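You operate a simulated robot arm through the tools that you are given. There is no shell and no other tool.

You run a simulated robot arm. Do the job below in one go: nothing can be reset, and whatever is moved stays where it is left.

JOB
Run warm suds in the large basin and put the white towel in.
Fine: spout over the large basin; water at about the LOW line, cold on before hot, hot off before cold; one pump of soap; taps shut; the other towel stays out.

Only the result counts: the job must be done as asked and must still hold three seconds after the hand-in. Knocking over, shifting, dropping, spilling or breaking anything else fails it. Flat cloth is picked up by pressing the open fingertips on it (5 to 10 N) and closing them slowly along it; thin cloth reads only 2 to 8 mm in the jaws.

ROBOT AND FRAMES
A 7-joint arm with a two-finger parallel gripper, fixed in place. Base frame: the origin is at the foot of the arm, x ahead of it, y to its left, z up; the work surface is at about z = 0.742. Lengths are in m, angles in rad, forces in N, time in s.
With the tool pointing down near the work surface it reaches from about 0.1 to 0.68 m from the base axis. Its first joint turns from -2.007 to 2.007 rad. Payload 3.91 kg.
Tool frame: the origin (TCP) lies between the finger pads and is the grasp point; the fingertips stand 0.03 m ahead of it; z points along the fingers, y is the line along which they close. The gripper opens to 0.11 m. The fingers are 0.02 m wide and 0.01 m thick; the gripper's body (0.048 by 0.112 m) begins 0.055 m behind the TCP.
Orientation is that of the tool frame in the base frame, as a unit quaternion [w, x, y, z]. With the fingers straight down and closing along the base's y, the tool's x points along the base's -x, its y along +y and its z along -z.

CONTROLS
- The arm moves only by the tool drive_tool. Its argument "steps" is a list of rows, each a list of 7 numbers: the turn, a rotation vector about the tool's x, y, z in rad, then the shift along the tool's x, y, z in m, then the finger opening in m, from 0 to 0.11. In form: [[wx, wy, wz, tx, ty, tz, grip], ...]. A call has 1 to 20 rows; each row is the pose to reach, as a shift and turn from the pose commanded when the call began, along the tool's axes at that moment. Rows are played at 5 a second. More than 0.05 m and 0.15 rad between two rows, or a gripper value outside its range, and nothing of the call is played. A pose out of reach is approached as far as the arm can. The call stops where the force on the tool passes 90 N (or 10 N more than at its start, if that is more) or the arm is blocked; 0.2 s more then pass. The fingers move at their own pace (about 0.108 m/s each) and stop on an object; they squeeze with about 26 N. The grip force told is the motor's: it shows also when the fingers shut on nothing. Time passes only in rows, and 0.2 s behind the last, so rows that repeat a pose let the fingers close. The reply holds the time, the measured pose of the TCP, the force on the tool along the base axes, the opening and the grip force, in the units named above and with some noise, with the torque about the TCP (base axes, N m) and any sound that the robot's microphone picked up, and new pictures: "views" is both (left out), scene, wrist or none.
- Cameras (640 x 400 px; columns grow to the right, rows downward): "scene" is fixed at [0.3984, -0.4995, 1.5275]; the picture's right is [1.00, -0.09, 0.00], its down [-0.06, -0.71, -0.70] and it looks along [0.06, 0.70, -0.71] (base axes); focal length 223 px, centre (320, 200). "wrist" rides on the gripper at [0.072, 0.017, -0.103] in the tool frame; the picture's right is [-0.23, 0.97, 0.00], its down [-0.76, -0.18, -0.62] and it looks along [-0.61, -0.14, 0.78] (tool axes); focal length 222 px, centre (320, 200).
- slide_trunk(by): slides the trunk up (or, below 0, down) by that many m; the arm rides with it, the base frame stays. It gives what a move gives, with no picture.
- locate(camera, pixels): there is no depth. For up to 12 entries [column, row, z] of the newest picture of that camera ("zoom" is the newest enlarged one), the place [x, y] in the base frame at which the ray of that pixel passes the height z, good to about 0.002 m. The clock stands still meanwhile.
- enlarge(camera, box): a new picture of the part [left, top, right, bottom] of that camera's present view, enlarged. The clock stands still meanwhile.
- hand_in(): hands the job in; it is judged then, once.

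Unless the task says otherwise, let go and move clear before handing in.

The tools are called as a command line: name --pt "numbers of a row" for each row, then --argument value for the rest, lists and objects as JSON in quotes. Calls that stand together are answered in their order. drive_tool: Moves the arm, as the interface text tells. Its arguments: {"type":"object","properties":{"steps":{"type":"array"},"views":{"type":"string","enum":["both","scene","wrist","none"]}},"required":["steps"]} The other tools are called the same way: slide_trunk (by) slides the trunk up or down; locate (camera, pixels) gives the place at which the rays of pixels pass given heights; enlarge (camera, box) takes an enlarged picture of a part of a camera's view; hand_in () hands the job in.

At the start:

```text
time_s: 0.0
ee_pos: [0.469, 0.0498, 1.2845]
orientation: [0.0, 0.001, 1.0, 0.0]
contact_force: [0.7, -0.6, -0.6]
torque: [0.0, 0.01, -0.02]
opening: 0.1102
gripper_force: 0.1
trunk travel left (down, up): [-0.925, 0.065]
```

scene: 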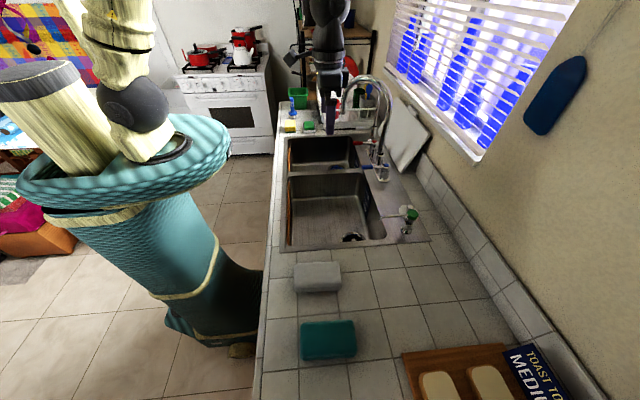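
wrist: 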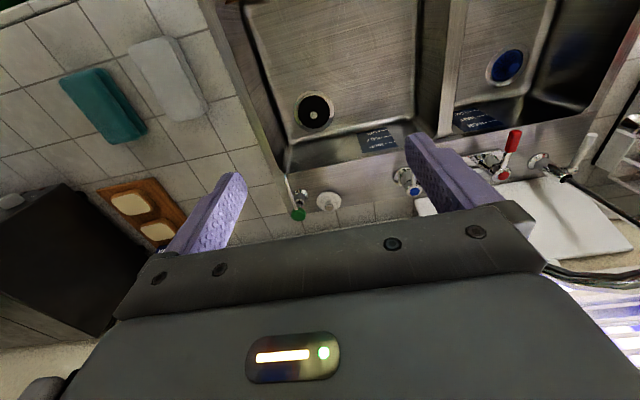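

The scene shows a double sink at about (330,190), a white towel at (317,277) and a teal one at (328,340), with the faucet, handles and a soap pump behind the basins. I'll enlarge the views to identify the controls before moving.

enlarge --camera "scene" --box '[270, 70, 450, 260]'

enlarge --camera "wrist" --box '[220, 90, 460, 240]'

enlarge --camera "wrist" --box '[400, 40, 640, 240]'

```text
2.11 times, centred on (360, 165) of scene
```

zoom: 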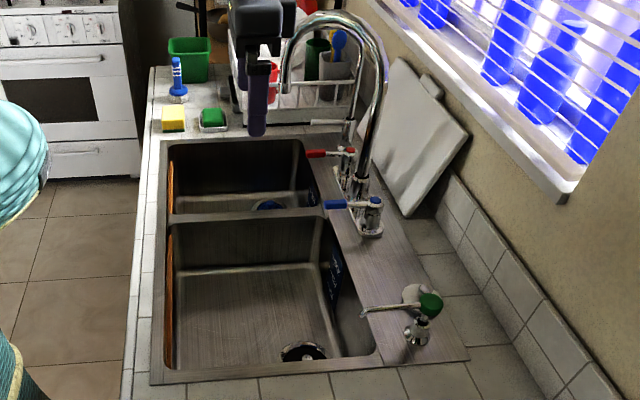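

```text
2.67 times, centred on (340, 165) of wrist
```

zoom: 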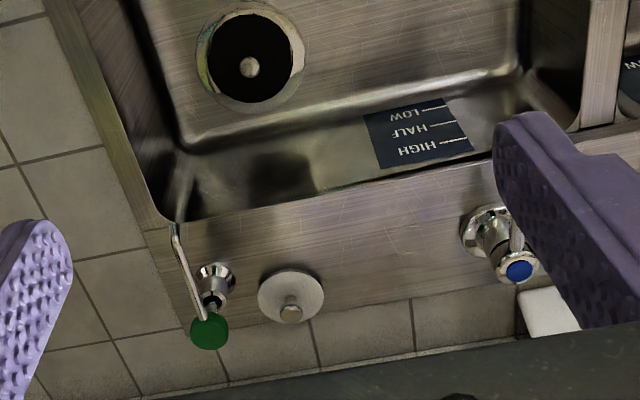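

```text
2.00 times, centred on (520, 140) of wrist
```

zoom: 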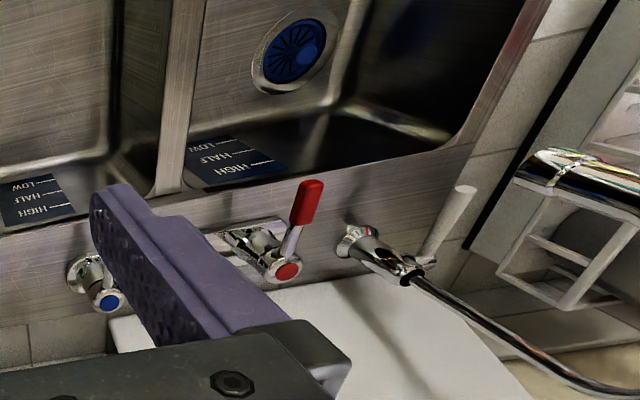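

The near basin (bigger) has its LOW/HALF/HIGH plate at wrist (380,140) and a black open drain at (315,110). A metal disc with a knob sits on the deck at (328,200), perhaps the plug. I'll get positions of all these.

locate --camera "wrist" --pixels '[[315, 110, 0.6], [328, 201, 0.745], [328, 204, 0.77], [298, 215, 0.82], [300, 198, 0.745], [404, 178, 0.745], [415, 190, 0.8], [488, 160, 0.745], [504, 172, 0.8], [536, 160, 0.745], [508, 68, 0.6], [583, 145, 0.85]]'

locate --camera "scene" --pixels '[[317, 277, 0.76], [295, 263, 0.77], [338, 263, 0.77], [342, 290, 0.77], [296, 293, 0.77], [284, 247, 0.745], [285, 140, 0.745], [400, 238, 0.745], [328, 340, 0.77], [365, 140, 0.745], [345, 115, 1.0], [375, 80, 1.1]]'

enlarge --camera "scene" --box '[320, 70, 400, 190]'

enlarge --camera "scene" --box '[330, 180, 440, 260]'

enlarge --camera "wrist" --box '[270, 70, 390, 230]'

```text
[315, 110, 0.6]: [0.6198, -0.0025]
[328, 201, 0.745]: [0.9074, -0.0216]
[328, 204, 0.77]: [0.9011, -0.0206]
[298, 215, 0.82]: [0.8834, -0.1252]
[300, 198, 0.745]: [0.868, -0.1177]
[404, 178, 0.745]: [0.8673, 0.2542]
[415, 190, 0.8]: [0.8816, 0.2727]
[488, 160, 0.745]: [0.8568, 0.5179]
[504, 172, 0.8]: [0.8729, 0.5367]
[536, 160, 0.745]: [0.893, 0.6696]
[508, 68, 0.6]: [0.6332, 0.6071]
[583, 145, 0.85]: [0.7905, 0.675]
```

```text
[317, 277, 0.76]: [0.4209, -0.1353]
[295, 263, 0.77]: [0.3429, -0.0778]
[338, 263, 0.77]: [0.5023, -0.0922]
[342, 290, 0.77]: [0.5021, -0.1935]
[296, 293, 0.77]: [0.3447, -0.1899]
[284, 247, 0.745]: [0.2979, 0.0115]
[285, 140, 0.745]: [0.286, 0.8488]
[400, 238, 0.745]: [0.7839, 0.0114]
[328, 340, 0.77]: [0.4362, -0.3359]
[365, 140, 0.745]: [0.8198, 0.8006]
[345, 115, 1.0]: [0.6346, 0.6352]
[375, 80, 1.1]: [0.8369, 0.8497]
```

```text
3.33 times, centred on (360, 130) of scene
```

zoom: 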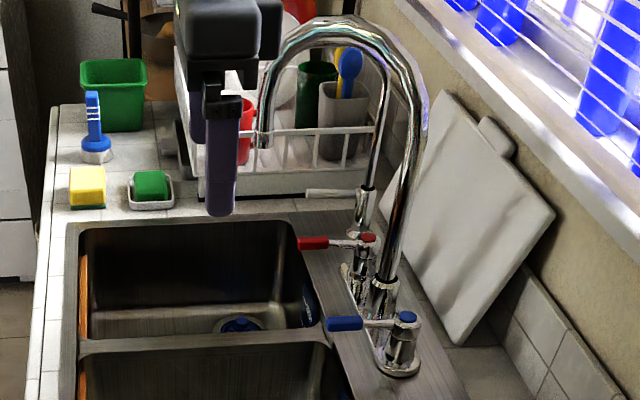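

```text
5.00 times, centred on (385, 220) of scene
```

zoom: 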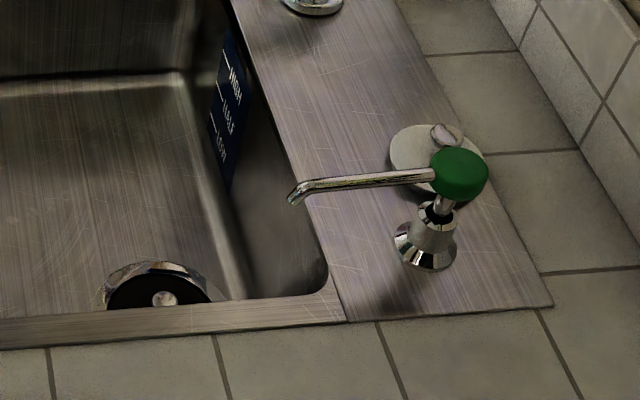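

```text
2.50 times, centred on (330, 150) of wrist
```

zoom: 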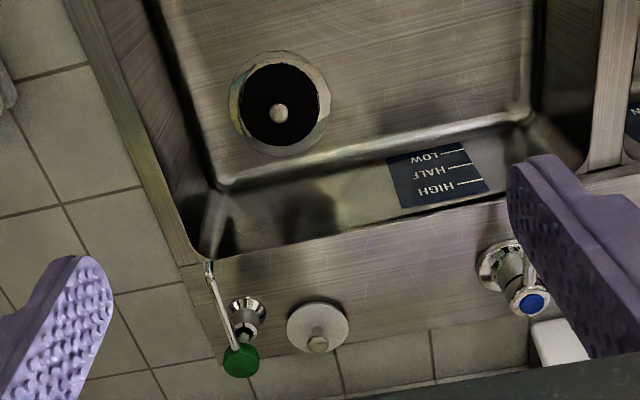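

The scene and wrist rays of the same items (soap base, white towel) do not meet at z = 0.745. They meet nearer z ≈ 0.93, so I don't trust the stated surface height yet. I'll check with rays at several heights and a second viewpoint.

locate --camera "wrist" --pixels '[[300, 194, 0.9], [300, 194, 0.94], [328, 200, 0.9], [328, 200, 0.94], [315, 110, 0.7], [315, 110, 0.8], [404, 178, 0.9], [404, 178, 0.94], [128, 45, 0.92], [179, 37, 0.92], [209, 113, 0.92], [61, 75, 0.92]]'

locate --camera "scene" --pixels '[[406, 232, 0.9], [406, 232, 0.94], [403, 213, 0.9], [403, 213, 0.94], [352, 239, 0.7], [352, 239, 0.8], [383, 180, 0.9], [383, 180, 0.94], [295, 263, 0.92], [338, 263, 0.92], [342, 290, 0.92], [300, 325, 0.92]]'

drive_tool --pt "0 0 0 0 0 0.04 0.11" --pt "0 0 0 0 0 0.08 0.11"

```text
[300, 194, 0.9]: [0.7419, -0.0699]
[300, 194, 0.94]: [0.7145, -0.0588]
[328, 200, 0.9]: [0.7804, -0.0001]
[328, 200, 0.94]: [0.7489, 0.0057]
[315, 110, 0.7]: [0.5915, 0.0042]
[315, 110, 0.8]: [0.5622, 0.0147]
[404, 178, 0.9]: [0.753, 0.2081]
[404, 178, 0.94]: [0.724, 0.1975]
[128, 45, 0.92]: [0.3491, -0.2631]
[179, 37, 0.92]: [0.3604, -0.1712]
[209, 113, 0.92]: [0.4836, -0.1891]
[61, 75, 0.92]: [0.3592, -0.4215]
```

```text
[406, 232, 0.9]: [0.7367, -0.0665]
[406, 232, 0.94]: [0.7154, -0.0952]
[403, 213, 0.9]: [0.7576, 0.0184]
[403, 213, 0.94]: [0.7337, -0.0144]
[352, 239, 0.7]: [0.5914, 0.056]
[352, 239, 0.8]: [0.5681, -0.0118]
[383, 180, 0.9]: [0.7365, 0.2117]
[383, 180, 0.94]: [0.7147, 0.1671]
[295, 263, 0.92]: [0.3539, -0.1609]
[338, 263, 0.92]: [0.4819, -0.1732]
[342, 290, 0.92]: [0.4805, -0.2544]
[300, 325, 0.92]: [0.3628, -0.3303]
```

```text
time_s: 0.6
ee_pos: [0.4698, 0.0498, 1.2052]
orientation: [-0.001, 0.0, 1.0, 0.0]
contact_force: [-0.3, -0.3, -0.7]
torque: [-0.01, 0.02, 0.0]
opening: 0.1098
gripper_force: 0.0
trunk travel left (down, up): [-0.925, 0.065]
```

scene: 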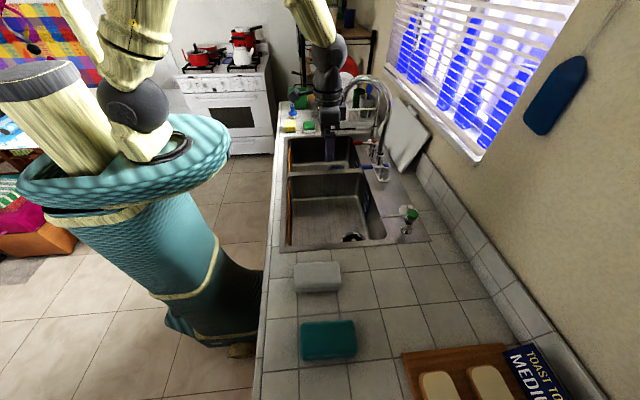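
wrist: 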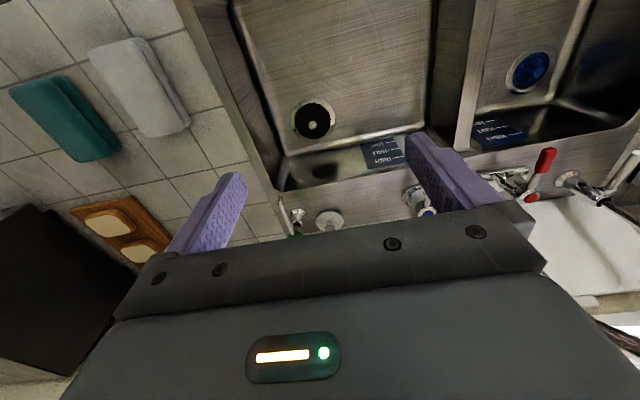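

Rays now agree on a counter/deck height of about z ≈ 0.90 and a basin floor near 0.75, so 0.742 is the basin floor. Next I move the wrist camera nearer the drain, disc and soap to see what each one is.

drive_tool --pt "0 0 0 -0.04 0 0.03 0.11" --pt "0 0 0 -0.08 -0.02 0.06 0.11" --pt "0 0 0 -0.1 -0.02 0.09 0.11" --pt "0 0 0 -0.1 -0.02 0.09 0.0" --pt "0 0 0 -0.1 -0.02 0.09 0.0" --pt "0 0 0 -0.1 -0.02 0.09 0.0"

enlarge --camera "wrist" --box '[220, 40, 460, 240]'

enlarge --camera "wrist" --box '[400, 40, 640, 240]'

```text
refused: row 2 steps farther than a row can; nothing moved
```

```text
2.00 times, centred on (340, 140) of wrist
```

zoom: 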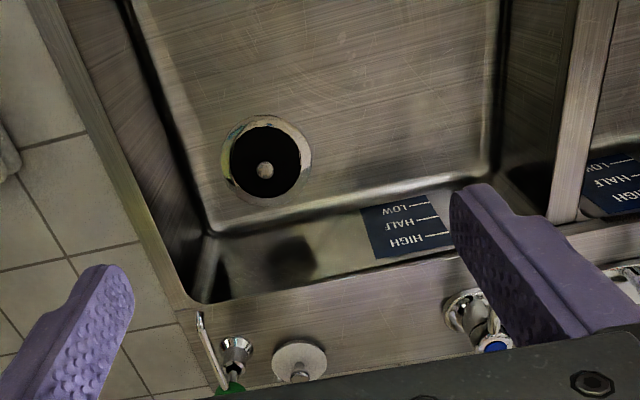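

```text
2.00 times, centred on (520, 140) of wrist
```

zoom: 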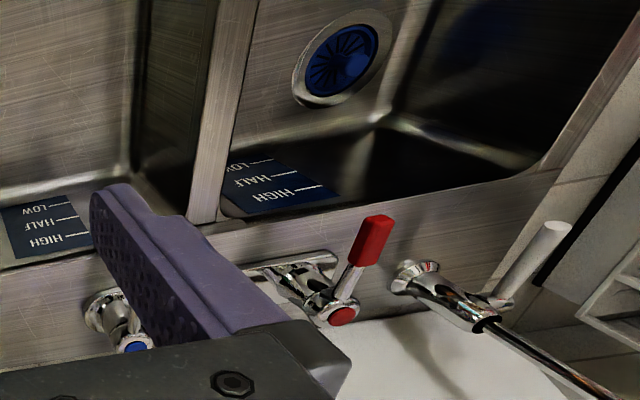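

The replies show the step rule is on the vector length (row 2 was 0.054 m). The large drain at zoom (265,165) is black with a grey nub, so I need a nearer look. I'll move in with smaller steps.

drive_tool --pt "0 0 0 -0.03 0 0.03 0.11" --pt "0 0 0 -0.06 -0.01 0.06 0.0" --pt "0 0 0 -0.08 -0.02 0.09 0.0" --pt "0 0 0 -0.08 -0.02 0.09 0.0" --pt "0 0 0 -0.08 -0.02 0.09 0.0" --pt "0 0 0 -0.08 -0.02 0.09 0.0"

enlarge --camera "wrist" --box '[200, 0, 440, 200]'

enlarge --camera "scene" --box '[330, 70, 400, 190]'

```text
time_s: 2.0
ee_pos: [0.5482, 0.0294, 1.1139]
orientation: [0.0, 0.0, 1.0, 0.0]
contact_force: [-1.0, 0.1, -0.2]
torque: [0.02, -0.01, -0.03]
opening: 0.0
gripper_force: 25.8
trunk travel left (down, up): [-0.925, 0.065]
```

scene: 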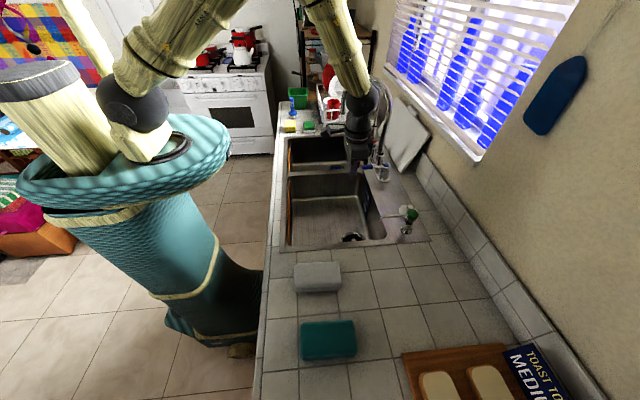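
wrist: 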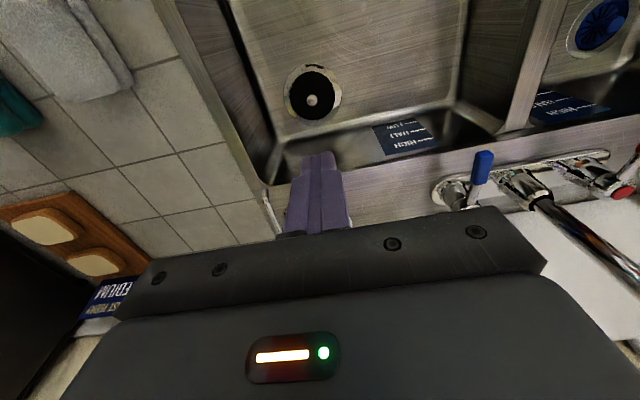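

```text
2.00 times, centred on (320, 100) of wrist
```

zoom: 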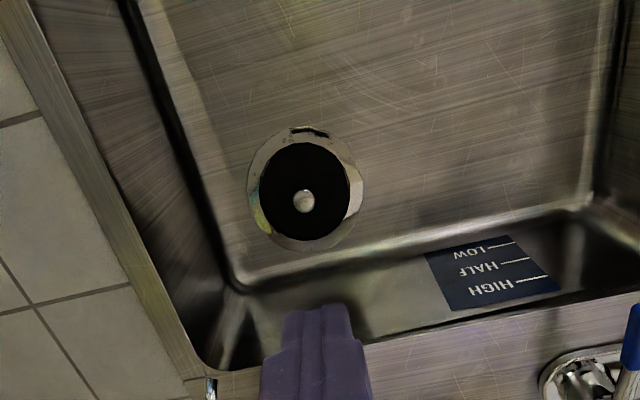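

```text
3.33 times, centred on (365, 130) of scene
```

zoom: 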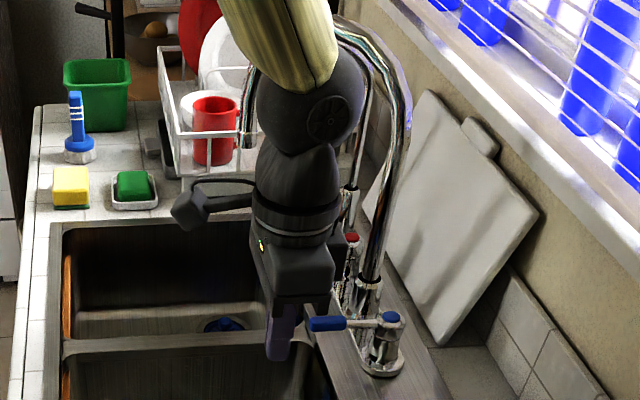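

The large drain still looks like either an open hole or a black plug with a grey nub. I'll map the basin rim at z = 0.90, then look from lower.

locate --camera "wrist" --pixels '[[265, 186, 0.9], [503, 133, 0.9], [312, 100, 0.742], [312, 98, 0.76], [342, 95, 0.742], [285, 95, 0.742], [450, 190, 0.905], [600, 30, 0.742], [160, 20, 0.9], [268, 207, 0.98]]'

locate --camera "scene" --pixels '[[290, 245, 0.9], [386, 235, 0.9], [288, 176, 0.9], [364, 172, 0.9], [290, 138, 0.9], [352, 135, 0.9], [284, 252, 0.9], [427, 240, 0.9], [409, 212, 0.97], [388, 220, 0.96]]'

enlarge --camera "wrist" --box '[270, 55, 350, 125]'

enlarge --camera "scene" --box '[380, 190, 440, 245]'

```text
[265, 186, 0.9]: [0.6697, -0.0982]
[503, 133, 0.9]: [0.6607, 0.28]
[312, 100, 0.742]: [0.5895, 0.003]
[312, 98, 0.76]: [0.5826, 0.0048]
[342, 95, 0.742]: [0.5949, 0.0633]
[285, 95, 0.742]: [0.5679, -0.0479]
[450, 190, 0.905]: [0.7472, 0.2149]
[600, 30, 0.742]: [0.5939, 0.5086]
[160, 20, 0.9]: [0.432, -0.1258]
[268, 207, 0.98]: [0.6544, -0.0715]
```

```text
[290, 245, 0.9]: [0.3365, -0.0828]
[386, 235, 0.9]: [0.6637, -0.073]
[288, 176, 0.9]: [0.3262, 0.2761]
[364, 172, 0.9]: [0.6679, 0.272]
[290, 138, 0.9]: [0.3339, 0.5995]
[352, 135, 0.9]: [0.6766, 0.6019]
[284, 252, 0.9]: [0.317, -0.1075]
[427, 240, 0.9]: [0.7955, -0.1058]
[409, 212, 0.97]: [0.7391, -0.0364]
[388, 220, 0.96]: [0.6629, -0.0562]
```

```text
5.71 times, centred on (310, 90) of wrist
```

zoom: 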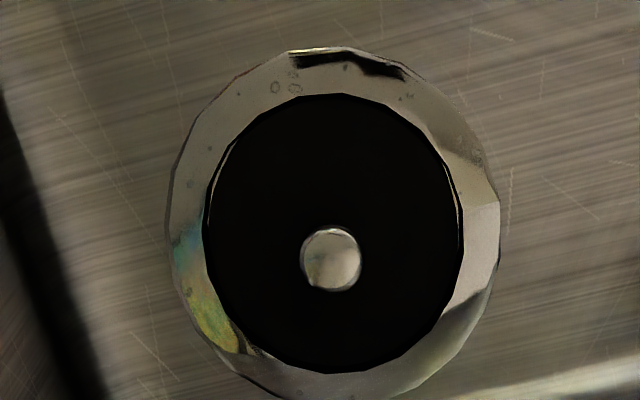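

```text
7.27 times, centred on (410, 218) of scene
```

zoom: 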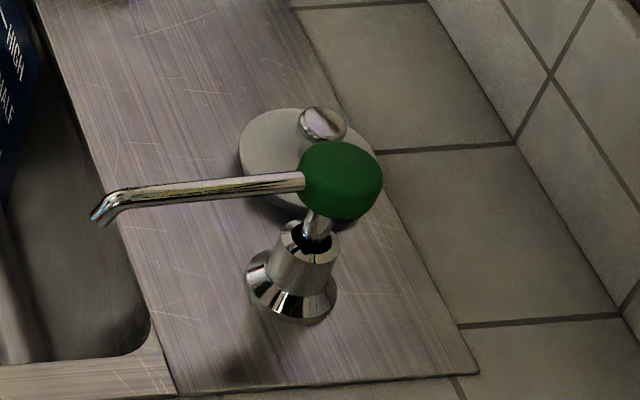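

The grey nub sits displaced toward image-down at (330,258) relative to the hole centre (333,235), which suggests it stands above the ring, like a seated rubber plug. I'll confirm from closer before deciding whether the deck disc is needed.

drive_tool --pt "0 0 0 0.02 0.01 0.04 0.0" --pt "0 0 0 0.04 0.02 0.08 0.0" --pt "0 0 0 0.05 0.03 0.12 0.0" --pt "0 0 0 0.06 0.04 0.16 0.0" --pt "0 0 0 0.06 0.04 0.2 0.0"

enlarge --camera "wrist" --box '[220, 60, 420, 200]'

```text
time_s: 3.2
ee_pos: [0.4888, 0.0708, 0.9139]
orientation: [0.0, 0.0, 1.0, 0.0]
contact_force: [-0.3, -0.7, -0.2]
torque: [0.02, 0.02, -0.01]
opening: 0.0
gripper_force: 26.1
trunk travel left (down, up): [-0.925, 0.065]
```

scene: 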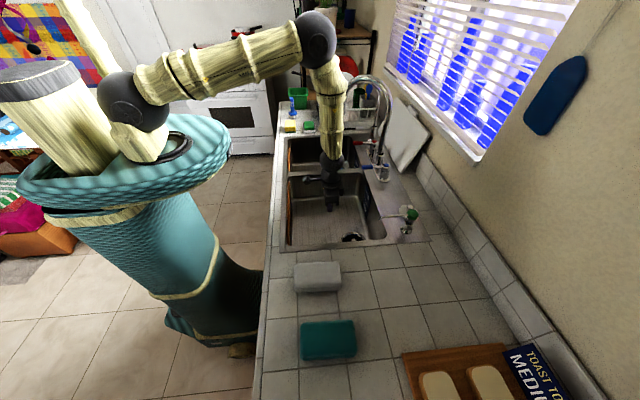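
wrist: 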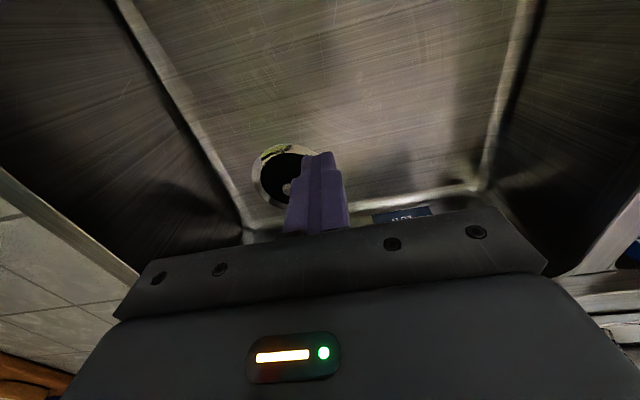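

```text
2.86 times, centred on (320, 130) of wrist
```

zoom: 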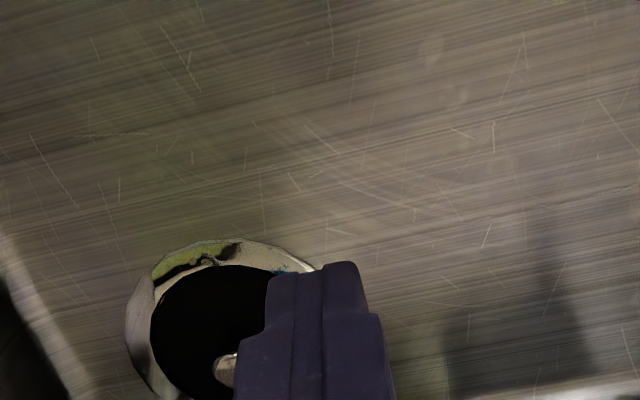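

The fingers cover part of the drain at (290,185). I'll shift left along +y and back so the drain is clear of them.

drive_tool --pt "0 0 0 0.03 0.03 0.0 0.0" --pt "0 0 0 0.06 0.06 0.0 0.0" --views "wrist"

enlarge --camera "wrist" --box '[200, 120, 320, 240]'

```text
time_s: 3.8
ee_pos: [0.4266, 0.1304, 0.9144]
orientation: [-0.001, 0.001, 1.0, 0.0]
contact_force: [-0.5, -0.1, 0.6]
torque: [0.0, -0.02, 0.0]
opening: 0.0
gripper_force: 25.8
trunk travel left (down, up): [-0.925, 0.065]
```

wrist: 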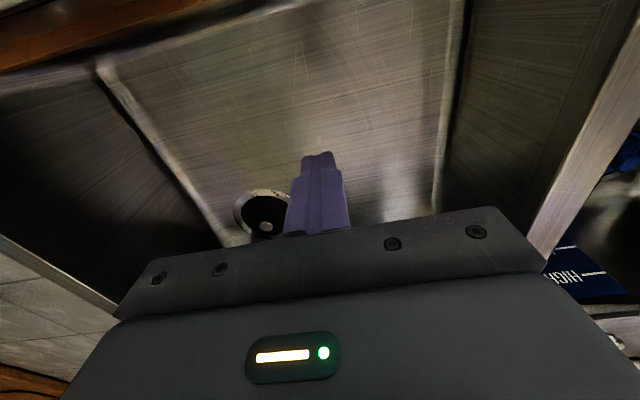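

```text
3.33 times, centred on (260, 180) of wrist
```

zoom: 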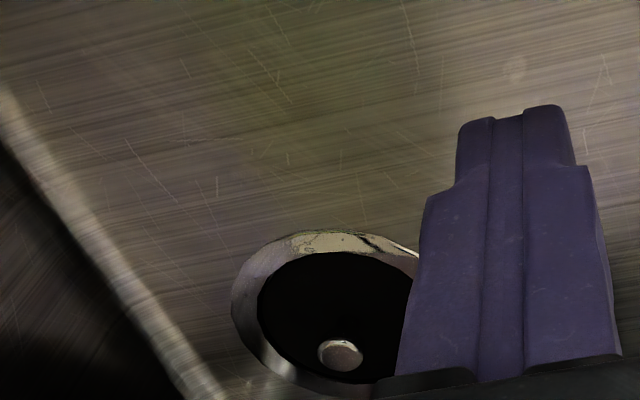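

The nub is clearly above the black plane (zoom (340,355) vs centre (335,318)), so it looks like a plug with a knob. Next I'll look closely at the disc on the deck, behind the basin at about (0.765, 0.005).

drive_tool --pt "0 0 0 -0.02 0 -0.04 0.0" --pt "0 0 0 -0.05 0 -0.08 0.0" --pt "0 0 0 -0.09 0 -0.11 0.0" --pt "0 0 0 -0.13 0 -0.13 0.0" --pt "0 0 0 -0.16 0 -0.13 0.0"

enlarge --camera "wrist" --box '[190, 130, 310, 250]'

enlarge --camera "wrist" --box '[320, 60, 560, 240]'

```text
time_s: 5.0
ee_pos: [0.59, 0.1302, 1.0464]
orientation: [-0.001, 0.0, 1.0, 0.0]
contact_force: [-0.3, -1.1, 1.0]
torque: [0.0, 0.04, -0.03]
opening: 0.0
gripper_force: 25.7
trunk travel left (down, up): [-0.925, 0.065]
```

scene: 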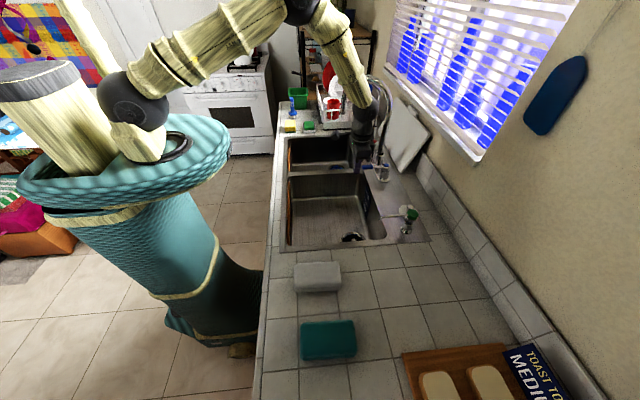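
wrist: 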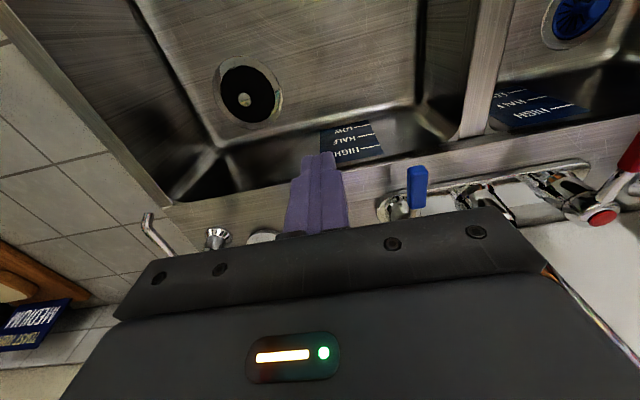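

```text
3.33 times, centred on (250, 190) of wrist
```

zoom: 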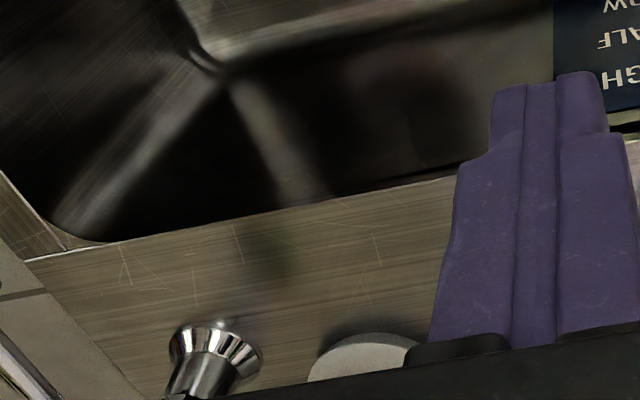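

```text
2.22 times, centred on (440, 150) of wrist
```

zoom: 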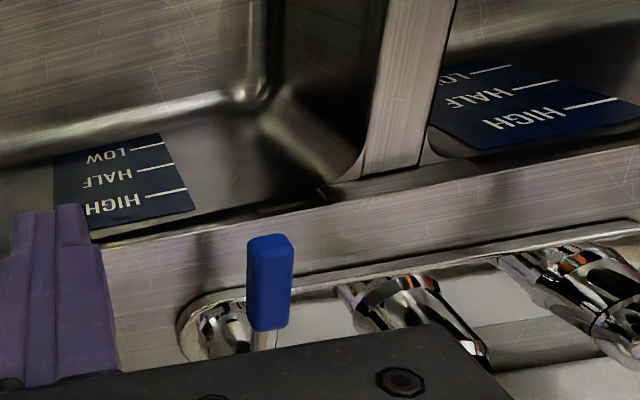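

I'll triangulate the nub against the ring using this new angle, and look at the drain again.

enlarge --camera "wrist" --box '[200, 50, 300, 140]'

```text
4.44 times, centred on (250, 95) of wrist
```

zoom: 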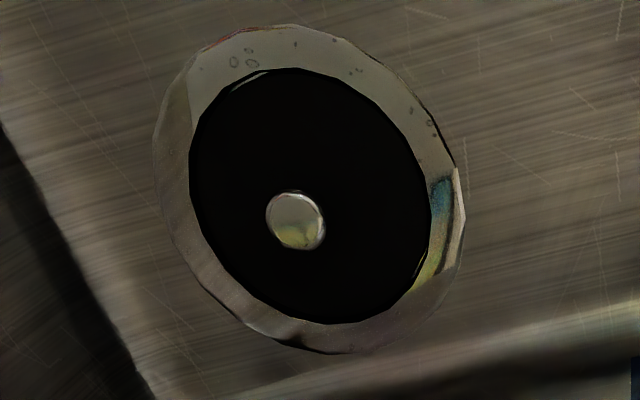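

The nub is raised about 3 cm above the black disc plane, in the direction a knob on a seated plug would show. I'll look at the deck disc between opened fingers from a closer position.

drive_tool --pt "0 0 0 -0.01 -0.02 -0.02 0.05" --pt "0 0 0 -0.02 -0.05 -0.035 0.11" --pt "0 0 0 -0.035 -0.09 -0.035 0.11" --pt "0 0 0 -0.035 -0.09 -0.035 0.11"

enlarge --camera "wrist" --box '[240, 130, 400, 230]'

enlarge --camera "scene" --box '[330, 60, 410, 190]'

```text
time_s: 6.0
ee_pos: [0.6216, 0.0404, 1.08]
orientation: [0.0, -0.001, 1.0, 0.0]
contact_force: [0.0, 0.1, 0.1]
torque: [0.0, 0.0, -0.01]
opening: 0.11
gripper_force: 0.1
trunk travel left (down, up): [-0.925, 0.065]
```

scene: 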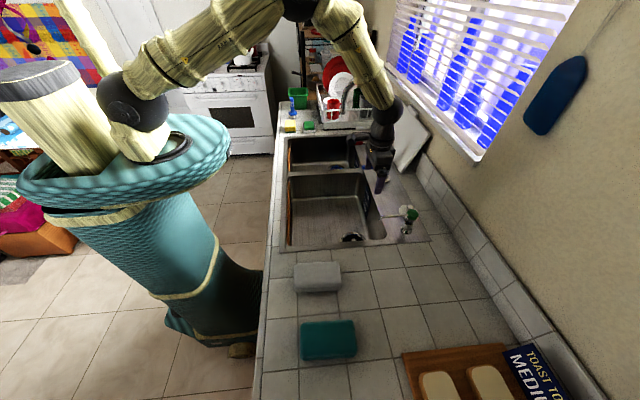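
wrist: 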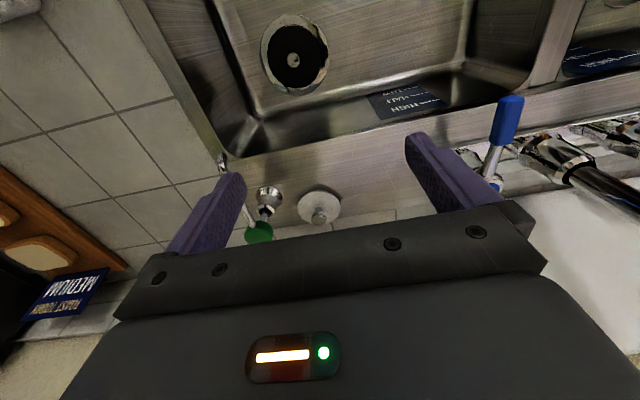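

```text
4.00 times, centred on (320, 180) of wrist
```

zoom: 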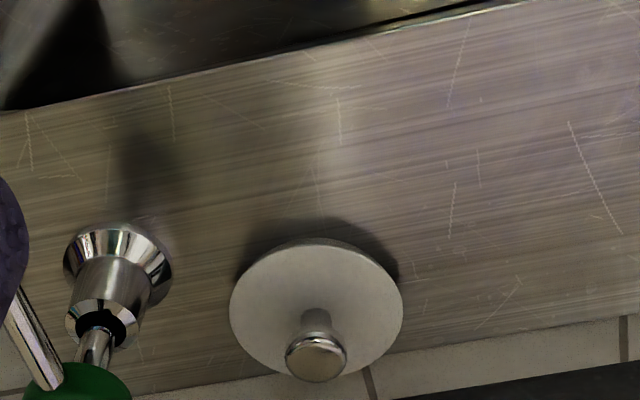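

```text
3.08 times, centred on (370, 125) of scene
```

zoom: 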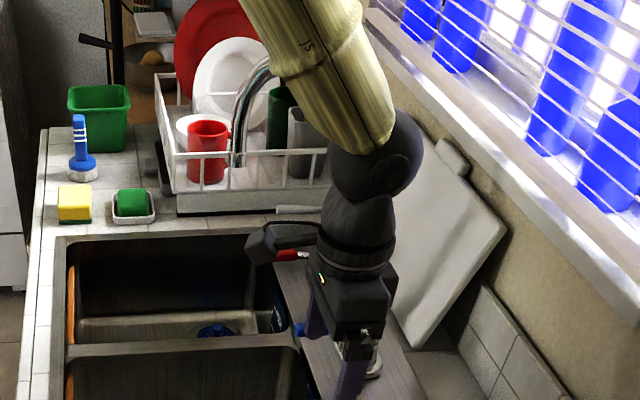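

The deck item at zoom (316,310) is a plug-like grey disc (about 67 mm) with a stem and mushroom knob. The drain has an identical knob at the same height above something black about 90 mm wide. I'll look closer at the black part to tell a solid plug from an open strainer.

drive_tool --pt "0 0 0 0.01 0.01 0.04 0.0" --pt "0 0 0 0.012 0.02 0.08 0.0" --pt "0 0 0 0.012 0.03 0.12 0.0" --pt "0 0 0 0.012 0.038 0.15 0.0" --pt "0 0 0 0.012 0.038 0.178 0.0"

enlarge --camera "wrist" --box '[180, 0, 340, 140]'

```text
time_s: 7.2
ee_pos: [0.6125, 0.0785, 0.9011]
orientation: [0.0, 0.001, 1.0, 0.0]
contact_force: [-0.2, -0.1, -0.2]
torque: [-0.02, -0.03, 0.0]
opening: 0.0001
gripper_force: 25.9
trunk travel left (down, up): [-0.925, 0.065]
```

scene: 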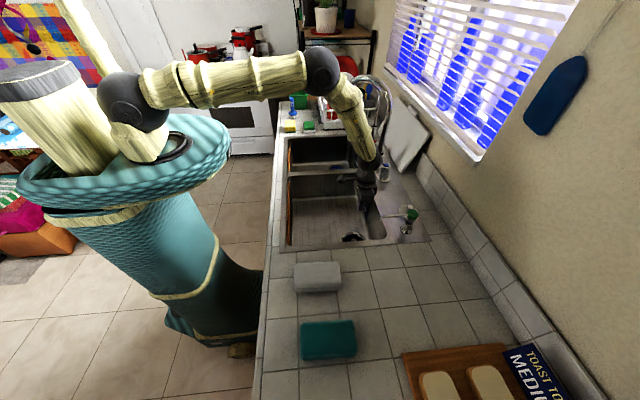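
wrist: 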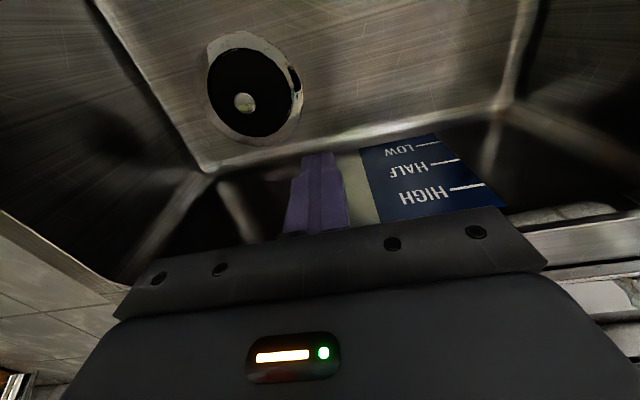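

```text
2.86 times, centred on (260, 70) of wrist
```

zoom: 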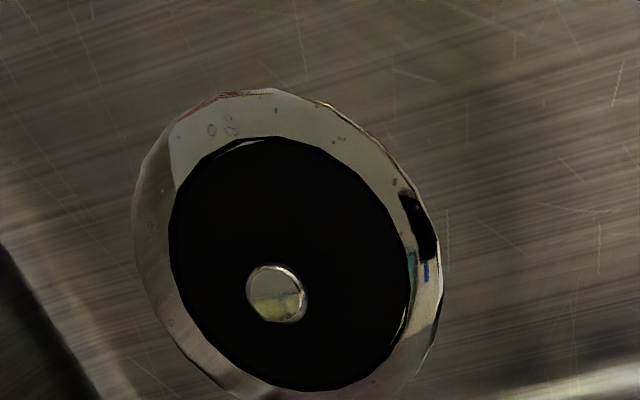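

The black part is uniform and fills the ring, so I take it as a seated rubber plug and will check that it holds with the first cold water. Next I clear the arm away to study the spout and taps in the scene view.

drive_tool --pt "0 0 0 0.02 0 -0.045 0.0" --pt "0 0 0 0.04 0 -0.09 0.0" --pt "0 0 0 0.08 -0.02 -0.11 0.0" --pt "0 0 0 0.12 -0.04 -0.12 0.0" --pt "0 0 0 0.16 -0.06 -0.12 0.0" --pt "0 0 0 0.2 -0.08 -0.12 0.0" --pt "0 0 0 0.24 -0.1 -0.12 0.0"

enlarge --camera "scene" --box '[320, 65, 410, 125]'

enlarge --camera "scene" --box '[330, 110, 410, 190]'

enlarge --camera "wrist" --box '[440, 100, 640, 240]'

```text
time_s: 8.8
ee_pos: [0.3698, -0.0232, 1.0217]
orientation: [0.0, 0.001, 1.0, 0.0]
contact_force: [-0.3, -0.4, 0.1]
torque: [0.0, -0.03, -0.03]
opening: 0.0
gripper_force: 26.2
trunk travel left (down, up): [-0.925, 0.065]
```

scene: 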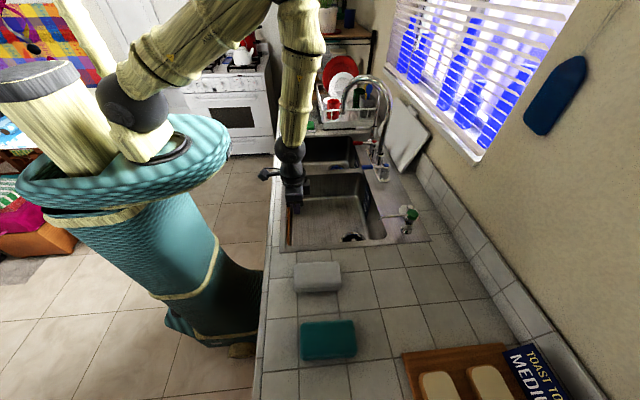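
wrist: 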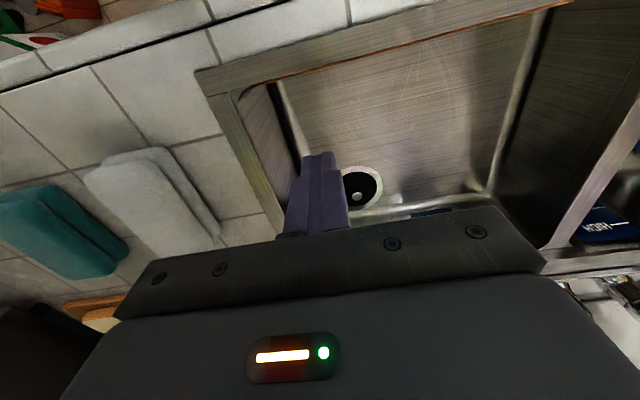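

```text
6.67 times, centred on (365, 95) of scene
```

zoom: 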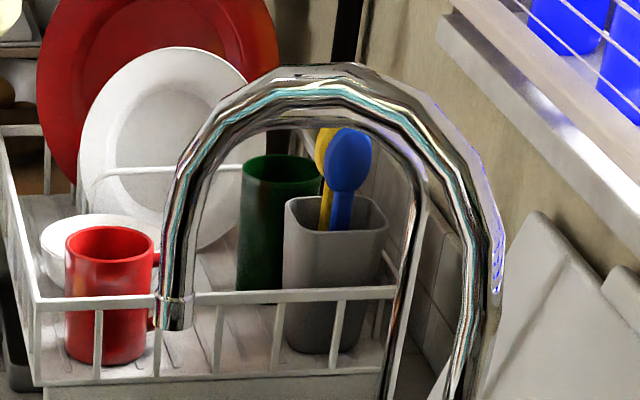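

```text
5.00 times, centred on (370, 150) of scene
```

zoom: 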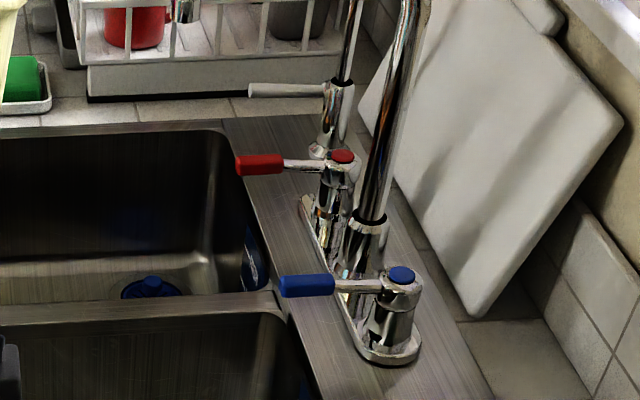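

```text
2.86 times, centred on (540, 170) of wrist
```

zoom: 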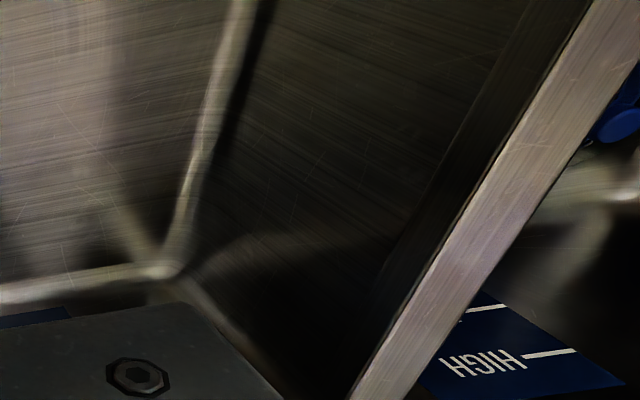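

The taps are clear in the scene zoom: blue lever grip at about (0.655, 0.209, 0.98), red at about (0.65, 0.396, 0.98), spout base between them, and a separate white-lever filter tap farther on. The spout tip at scene (343,114) now hangs toward the small basin. I'll take a wrist view from above the small basin to fix its position.

drive_tool --pt "0 0 0 0 0 -0.05 0.0" --pt "0 0 0 0 0 -0.1 0.0" --pt "0 0 0 0 0 -0.15 0.0" --pt "0 0 0 0 0 -0.2 0.0" --pt "0 0 0 -0.01 0.03 -0.23 0.0" --pt "0 0 0 -0.03 0.07 -0.23 0.0" --pt "0 0 0 -0.05 0.11 -0.23 0.0" --pt "0 0 0 -0.07 0.15 -0.23 0.0" --pt "0 0 0 -0.09 0.19 -0.23 0.0" --pt "0 0 0 -0.1 0.23 -0.23 0.0" --pt "0 0 0 -0.1 0.27 -0.23 0.0" --pt "0 0 0 -0.1 0.31 -0.23 0.0" --pt "0 0 0 -0.1 0.34 -0.23 0.0"

enlarge --camera "wrist" --box '[320, 60, 560, 240]'

```text
time_s: 11.6
ee_pos: [0.4721, 0.319, 1.2517]
orientation: [-0.001, 0.001, 1.0, -0.001]
contact_force: [0.6, -0.1, 0.4]
torque: [-0.01, -0.03, -0.02]
opening: 0.0
gripper_force: 26.3
trunk travel left (down, up): [-0.925, 0.065]
```

scene: 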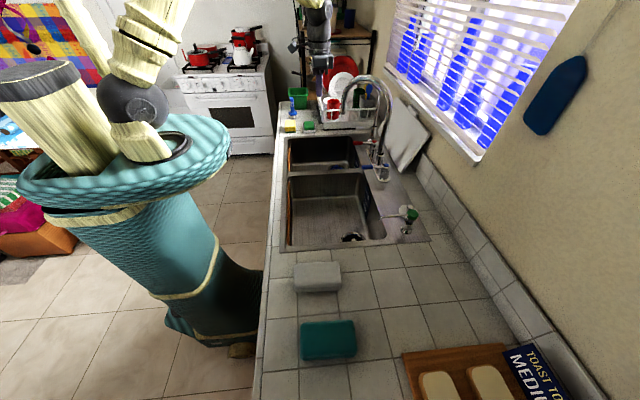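
wrist: 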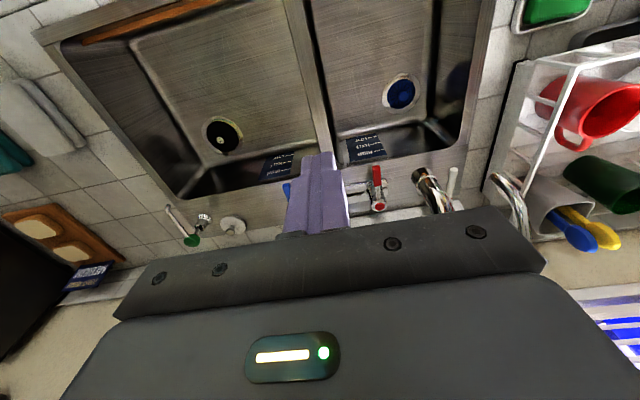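

```text
2.22 times, centred on (440, 150) of wrist
```

zoom: 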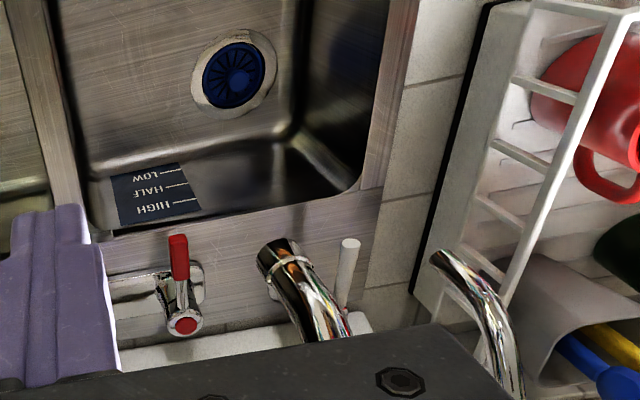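

The two views agree that the main spout tip is at about (0.583, 0.432, 1.10), reaching 0.2 m from its base at (0.745, 0.305); the filter spout (wrist (496,175)) is near y ≈ 0.53. I'll tilt the tool forward so the fingers can straddle the downtube from the robot's side and swing it, staying clear of the filter spout.

drive_tool --pt "0 -0.12 0 0.02 0.02 0.01 0.03" --pt "0 -0.25 0 0.04 0.04 0.02 0.06" --pt "0 -0.38 0 0.06 0.06 0.03 0.08" --pt "0 -0.51 0 0.07 0.08 0.04 0.08" --pt "0 -0.64 0 0.07 0.1 0.05 0.08" --pt "0 -0.77 0 0.07 0.115 0.05 0.08" --pt "0 -0.9 0 0.07 0.115 0.05 0.08" --pt "0 -1.0 0 0.07 0.115 0.05 0.08" --pt "0 -1.0 0 0.07 0.115 0.05 0.08"

enlarge --camera "scene" --box '[280, 50, 420, 190]'

```text
time_s: 13.6
ee_pos: [0.4053, 0.4312, 1.2031]
orientation: [0.479, 0.006, 0.878, 0.0]
contact_force: [-0.3, -0.5, 0.2]
torque: [-0.02, 0.01, 0.0]
opening: 0.08
gripper_force: 0.0
trunk travel left (down, up): [-0.925, 0.065]
```

scene: 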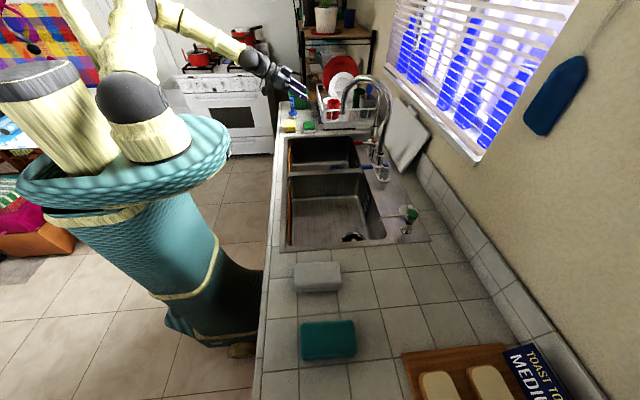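
wrist: 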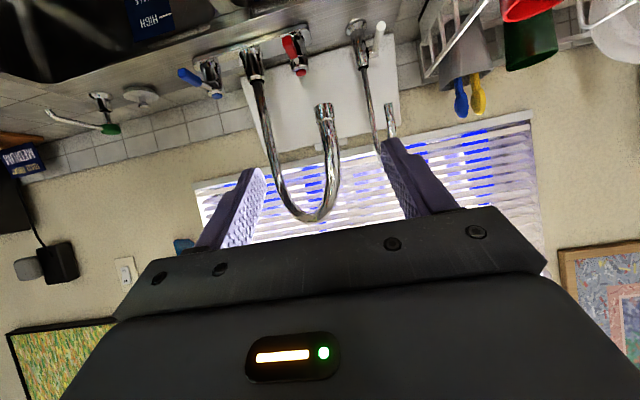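

```text
2.86 times, centred on (350, 120) of scene
```

zoom: 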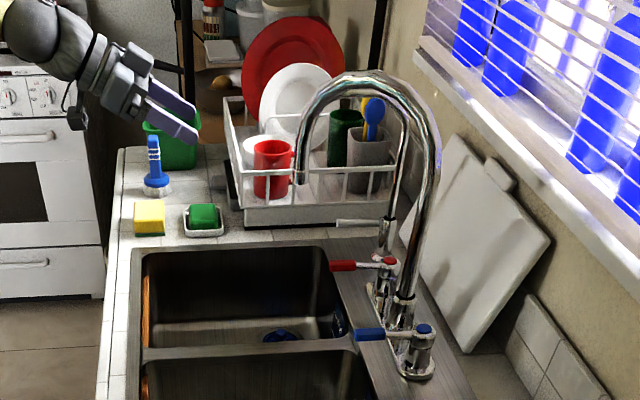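

The fingers (open 0.08) face the spout. In the wrist view the main spout tip is at (325,108) and the filter spout tip at (390,107), with the robot-side approach free. I'll recheck both tips' positions from here.

locate --camera "wrist" --pixels '[[325, 106, 1.08], [325, 106, 1.1], [325, 106, 1.12], [390, 107, 1.08], [390, 107, 1.1], [390, 107, 1.12], [253, 78, 0.93], [357, 40, 0.91], [207, 90, 0.93], [300, 70, 0.93]]'

locate --camera "scene" --pixels '[[343.3, 114, 1.08], [343.3, 114, 1.1], [343.3, 114, 1.12], [345, 100, 1.15], [345, 100, 1.12]]'

```text
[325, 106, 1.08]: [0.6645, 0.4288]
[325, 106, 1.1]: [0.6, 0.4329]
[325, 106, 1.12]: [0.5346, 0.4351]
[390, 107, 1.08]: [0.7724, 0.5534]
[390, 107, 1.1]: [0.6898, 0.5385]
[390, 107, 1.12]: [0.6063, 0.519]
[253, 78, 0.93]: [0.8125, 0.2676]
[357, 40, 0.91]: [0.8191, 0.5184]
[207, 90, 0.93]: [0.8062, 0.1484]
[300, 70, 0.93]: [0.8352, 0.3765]
```

```text
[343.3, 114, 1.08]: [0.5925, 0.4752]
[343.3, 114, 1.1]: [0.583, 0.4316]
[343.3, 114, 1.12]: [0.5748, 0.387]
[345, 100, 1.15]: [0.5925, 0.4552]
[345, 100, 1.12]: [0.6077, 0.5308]
```

Main tip is fixed at (0.588, 0.432, 1.103) and the filter tip at about (0.64, 0.53, 1.11). I'll advance the fingers straight along to straddle the downtube at z ≈ 1.125.

drive_tool --pt "0 0 0 -0.008 0 0.045 0.08" --pt "0 0 0 -0.016 0 0.09 0.08" --pt "0 0 0 -0.024 0 0.135 0.08" --pt "0 0 0 -0.032 0 0.18 0.08" --pt "0 0 0 -0.032 0 0.195 0.08"

enlarge --camera "scene" --box '[310, 60, 400, 150]'

```text
time_s: 14.8
ee_pos: [0.5849, 0.4337, 1.1252]
orientation: [0.479, 0.0, 0.878, 0.0]
contact_force: [-0.3, -0.1, 0.3]
torque: [0.01, -0.02, -0.01]
opening: 0.08
gripper_force: 0.0
trunk travel left (down, up): [-0.925, 0.065]
```

scene: 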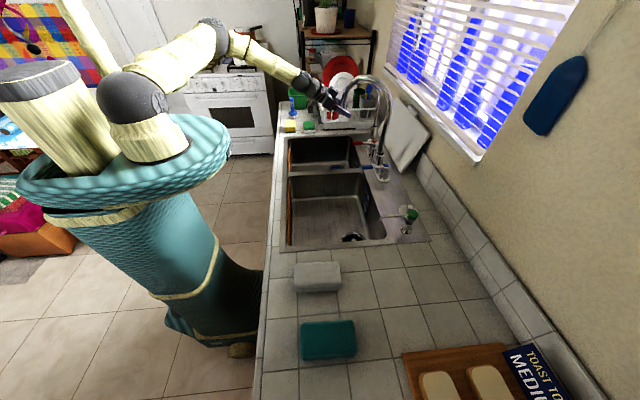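
wrist: 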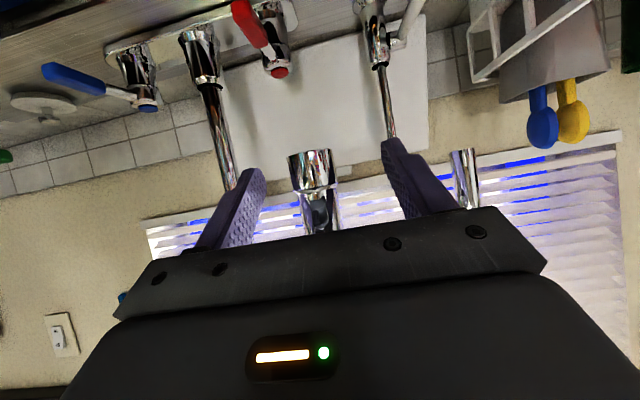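

```text
4.44 times, centred on (355, 105) of scene
```

zoom: 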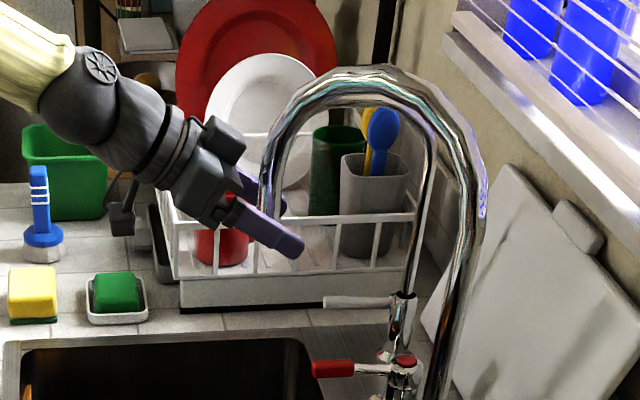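

The two fingers straddle the main downtube (wrist (315,190)) with the filter spout outside at (463,180). I'll narrow the gap and sweep the spout along its arc toward the large basin, first half and then check.

drive_tool --pt "0 0 0 0 0 0 0.05" --pt "0 0 0 0.004 -0.02 -0.006 0.05" --pt "0 0 0 0.0081 -0.039 -0.0126 0.05" --pt "0 0 0 0.012 -0.055 -0.019 0.05" --pt "0 0 0 0.0162 -0.071 -0.0252 0.05" --pt "0 0 0 0.019 -0.088 -0.029 0.05" --pt "0 0 0 0.0211 -0.105 -0.0328 0.05"

enlarge --camera "scene" --box '[310, 60, 400, 150]'

```text
time_s: 16.4
ee_pos: [0.5433, 0.3288, 1.122]
orientation: [0.48, 0.001, 0.878, 0.0]
contact_force: [-0.5, 0.6, -0.5]
torque: [-0.02, -0.02, 0.01]
opening: 0.05
gripper_force: 0.0
trunk travel left (down, up): [-0.925, 0.065]
```

scene: 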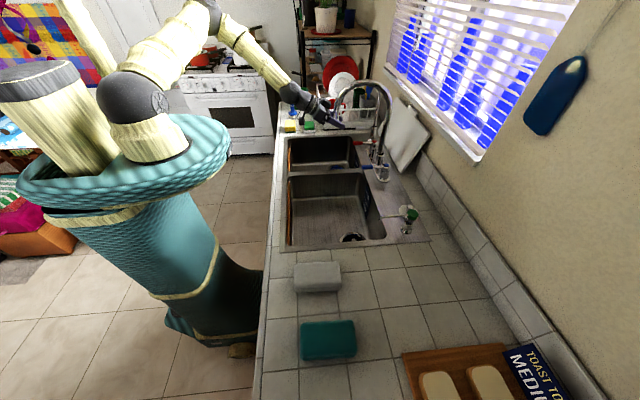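
wrist: 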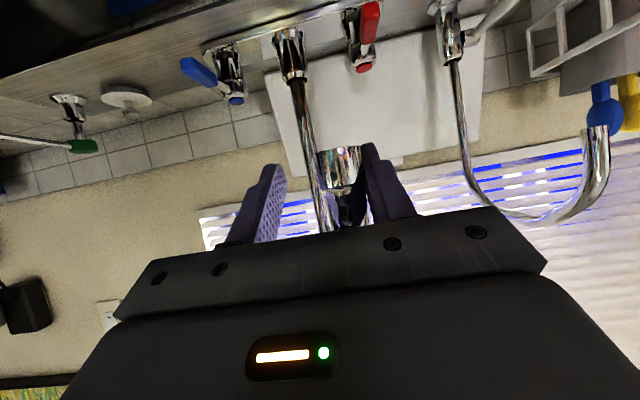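

```text
4.44 times, centred on (355, 105) of scene
```

zoom: 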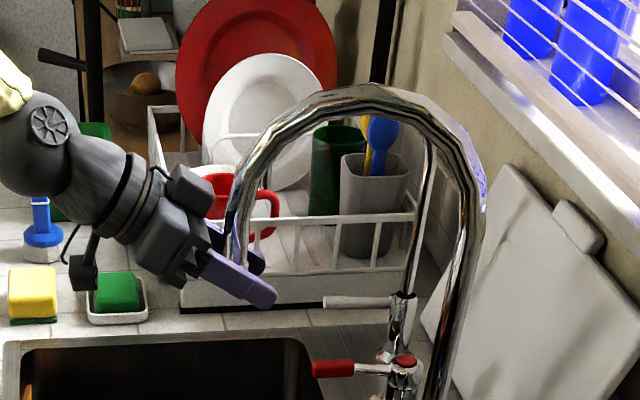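

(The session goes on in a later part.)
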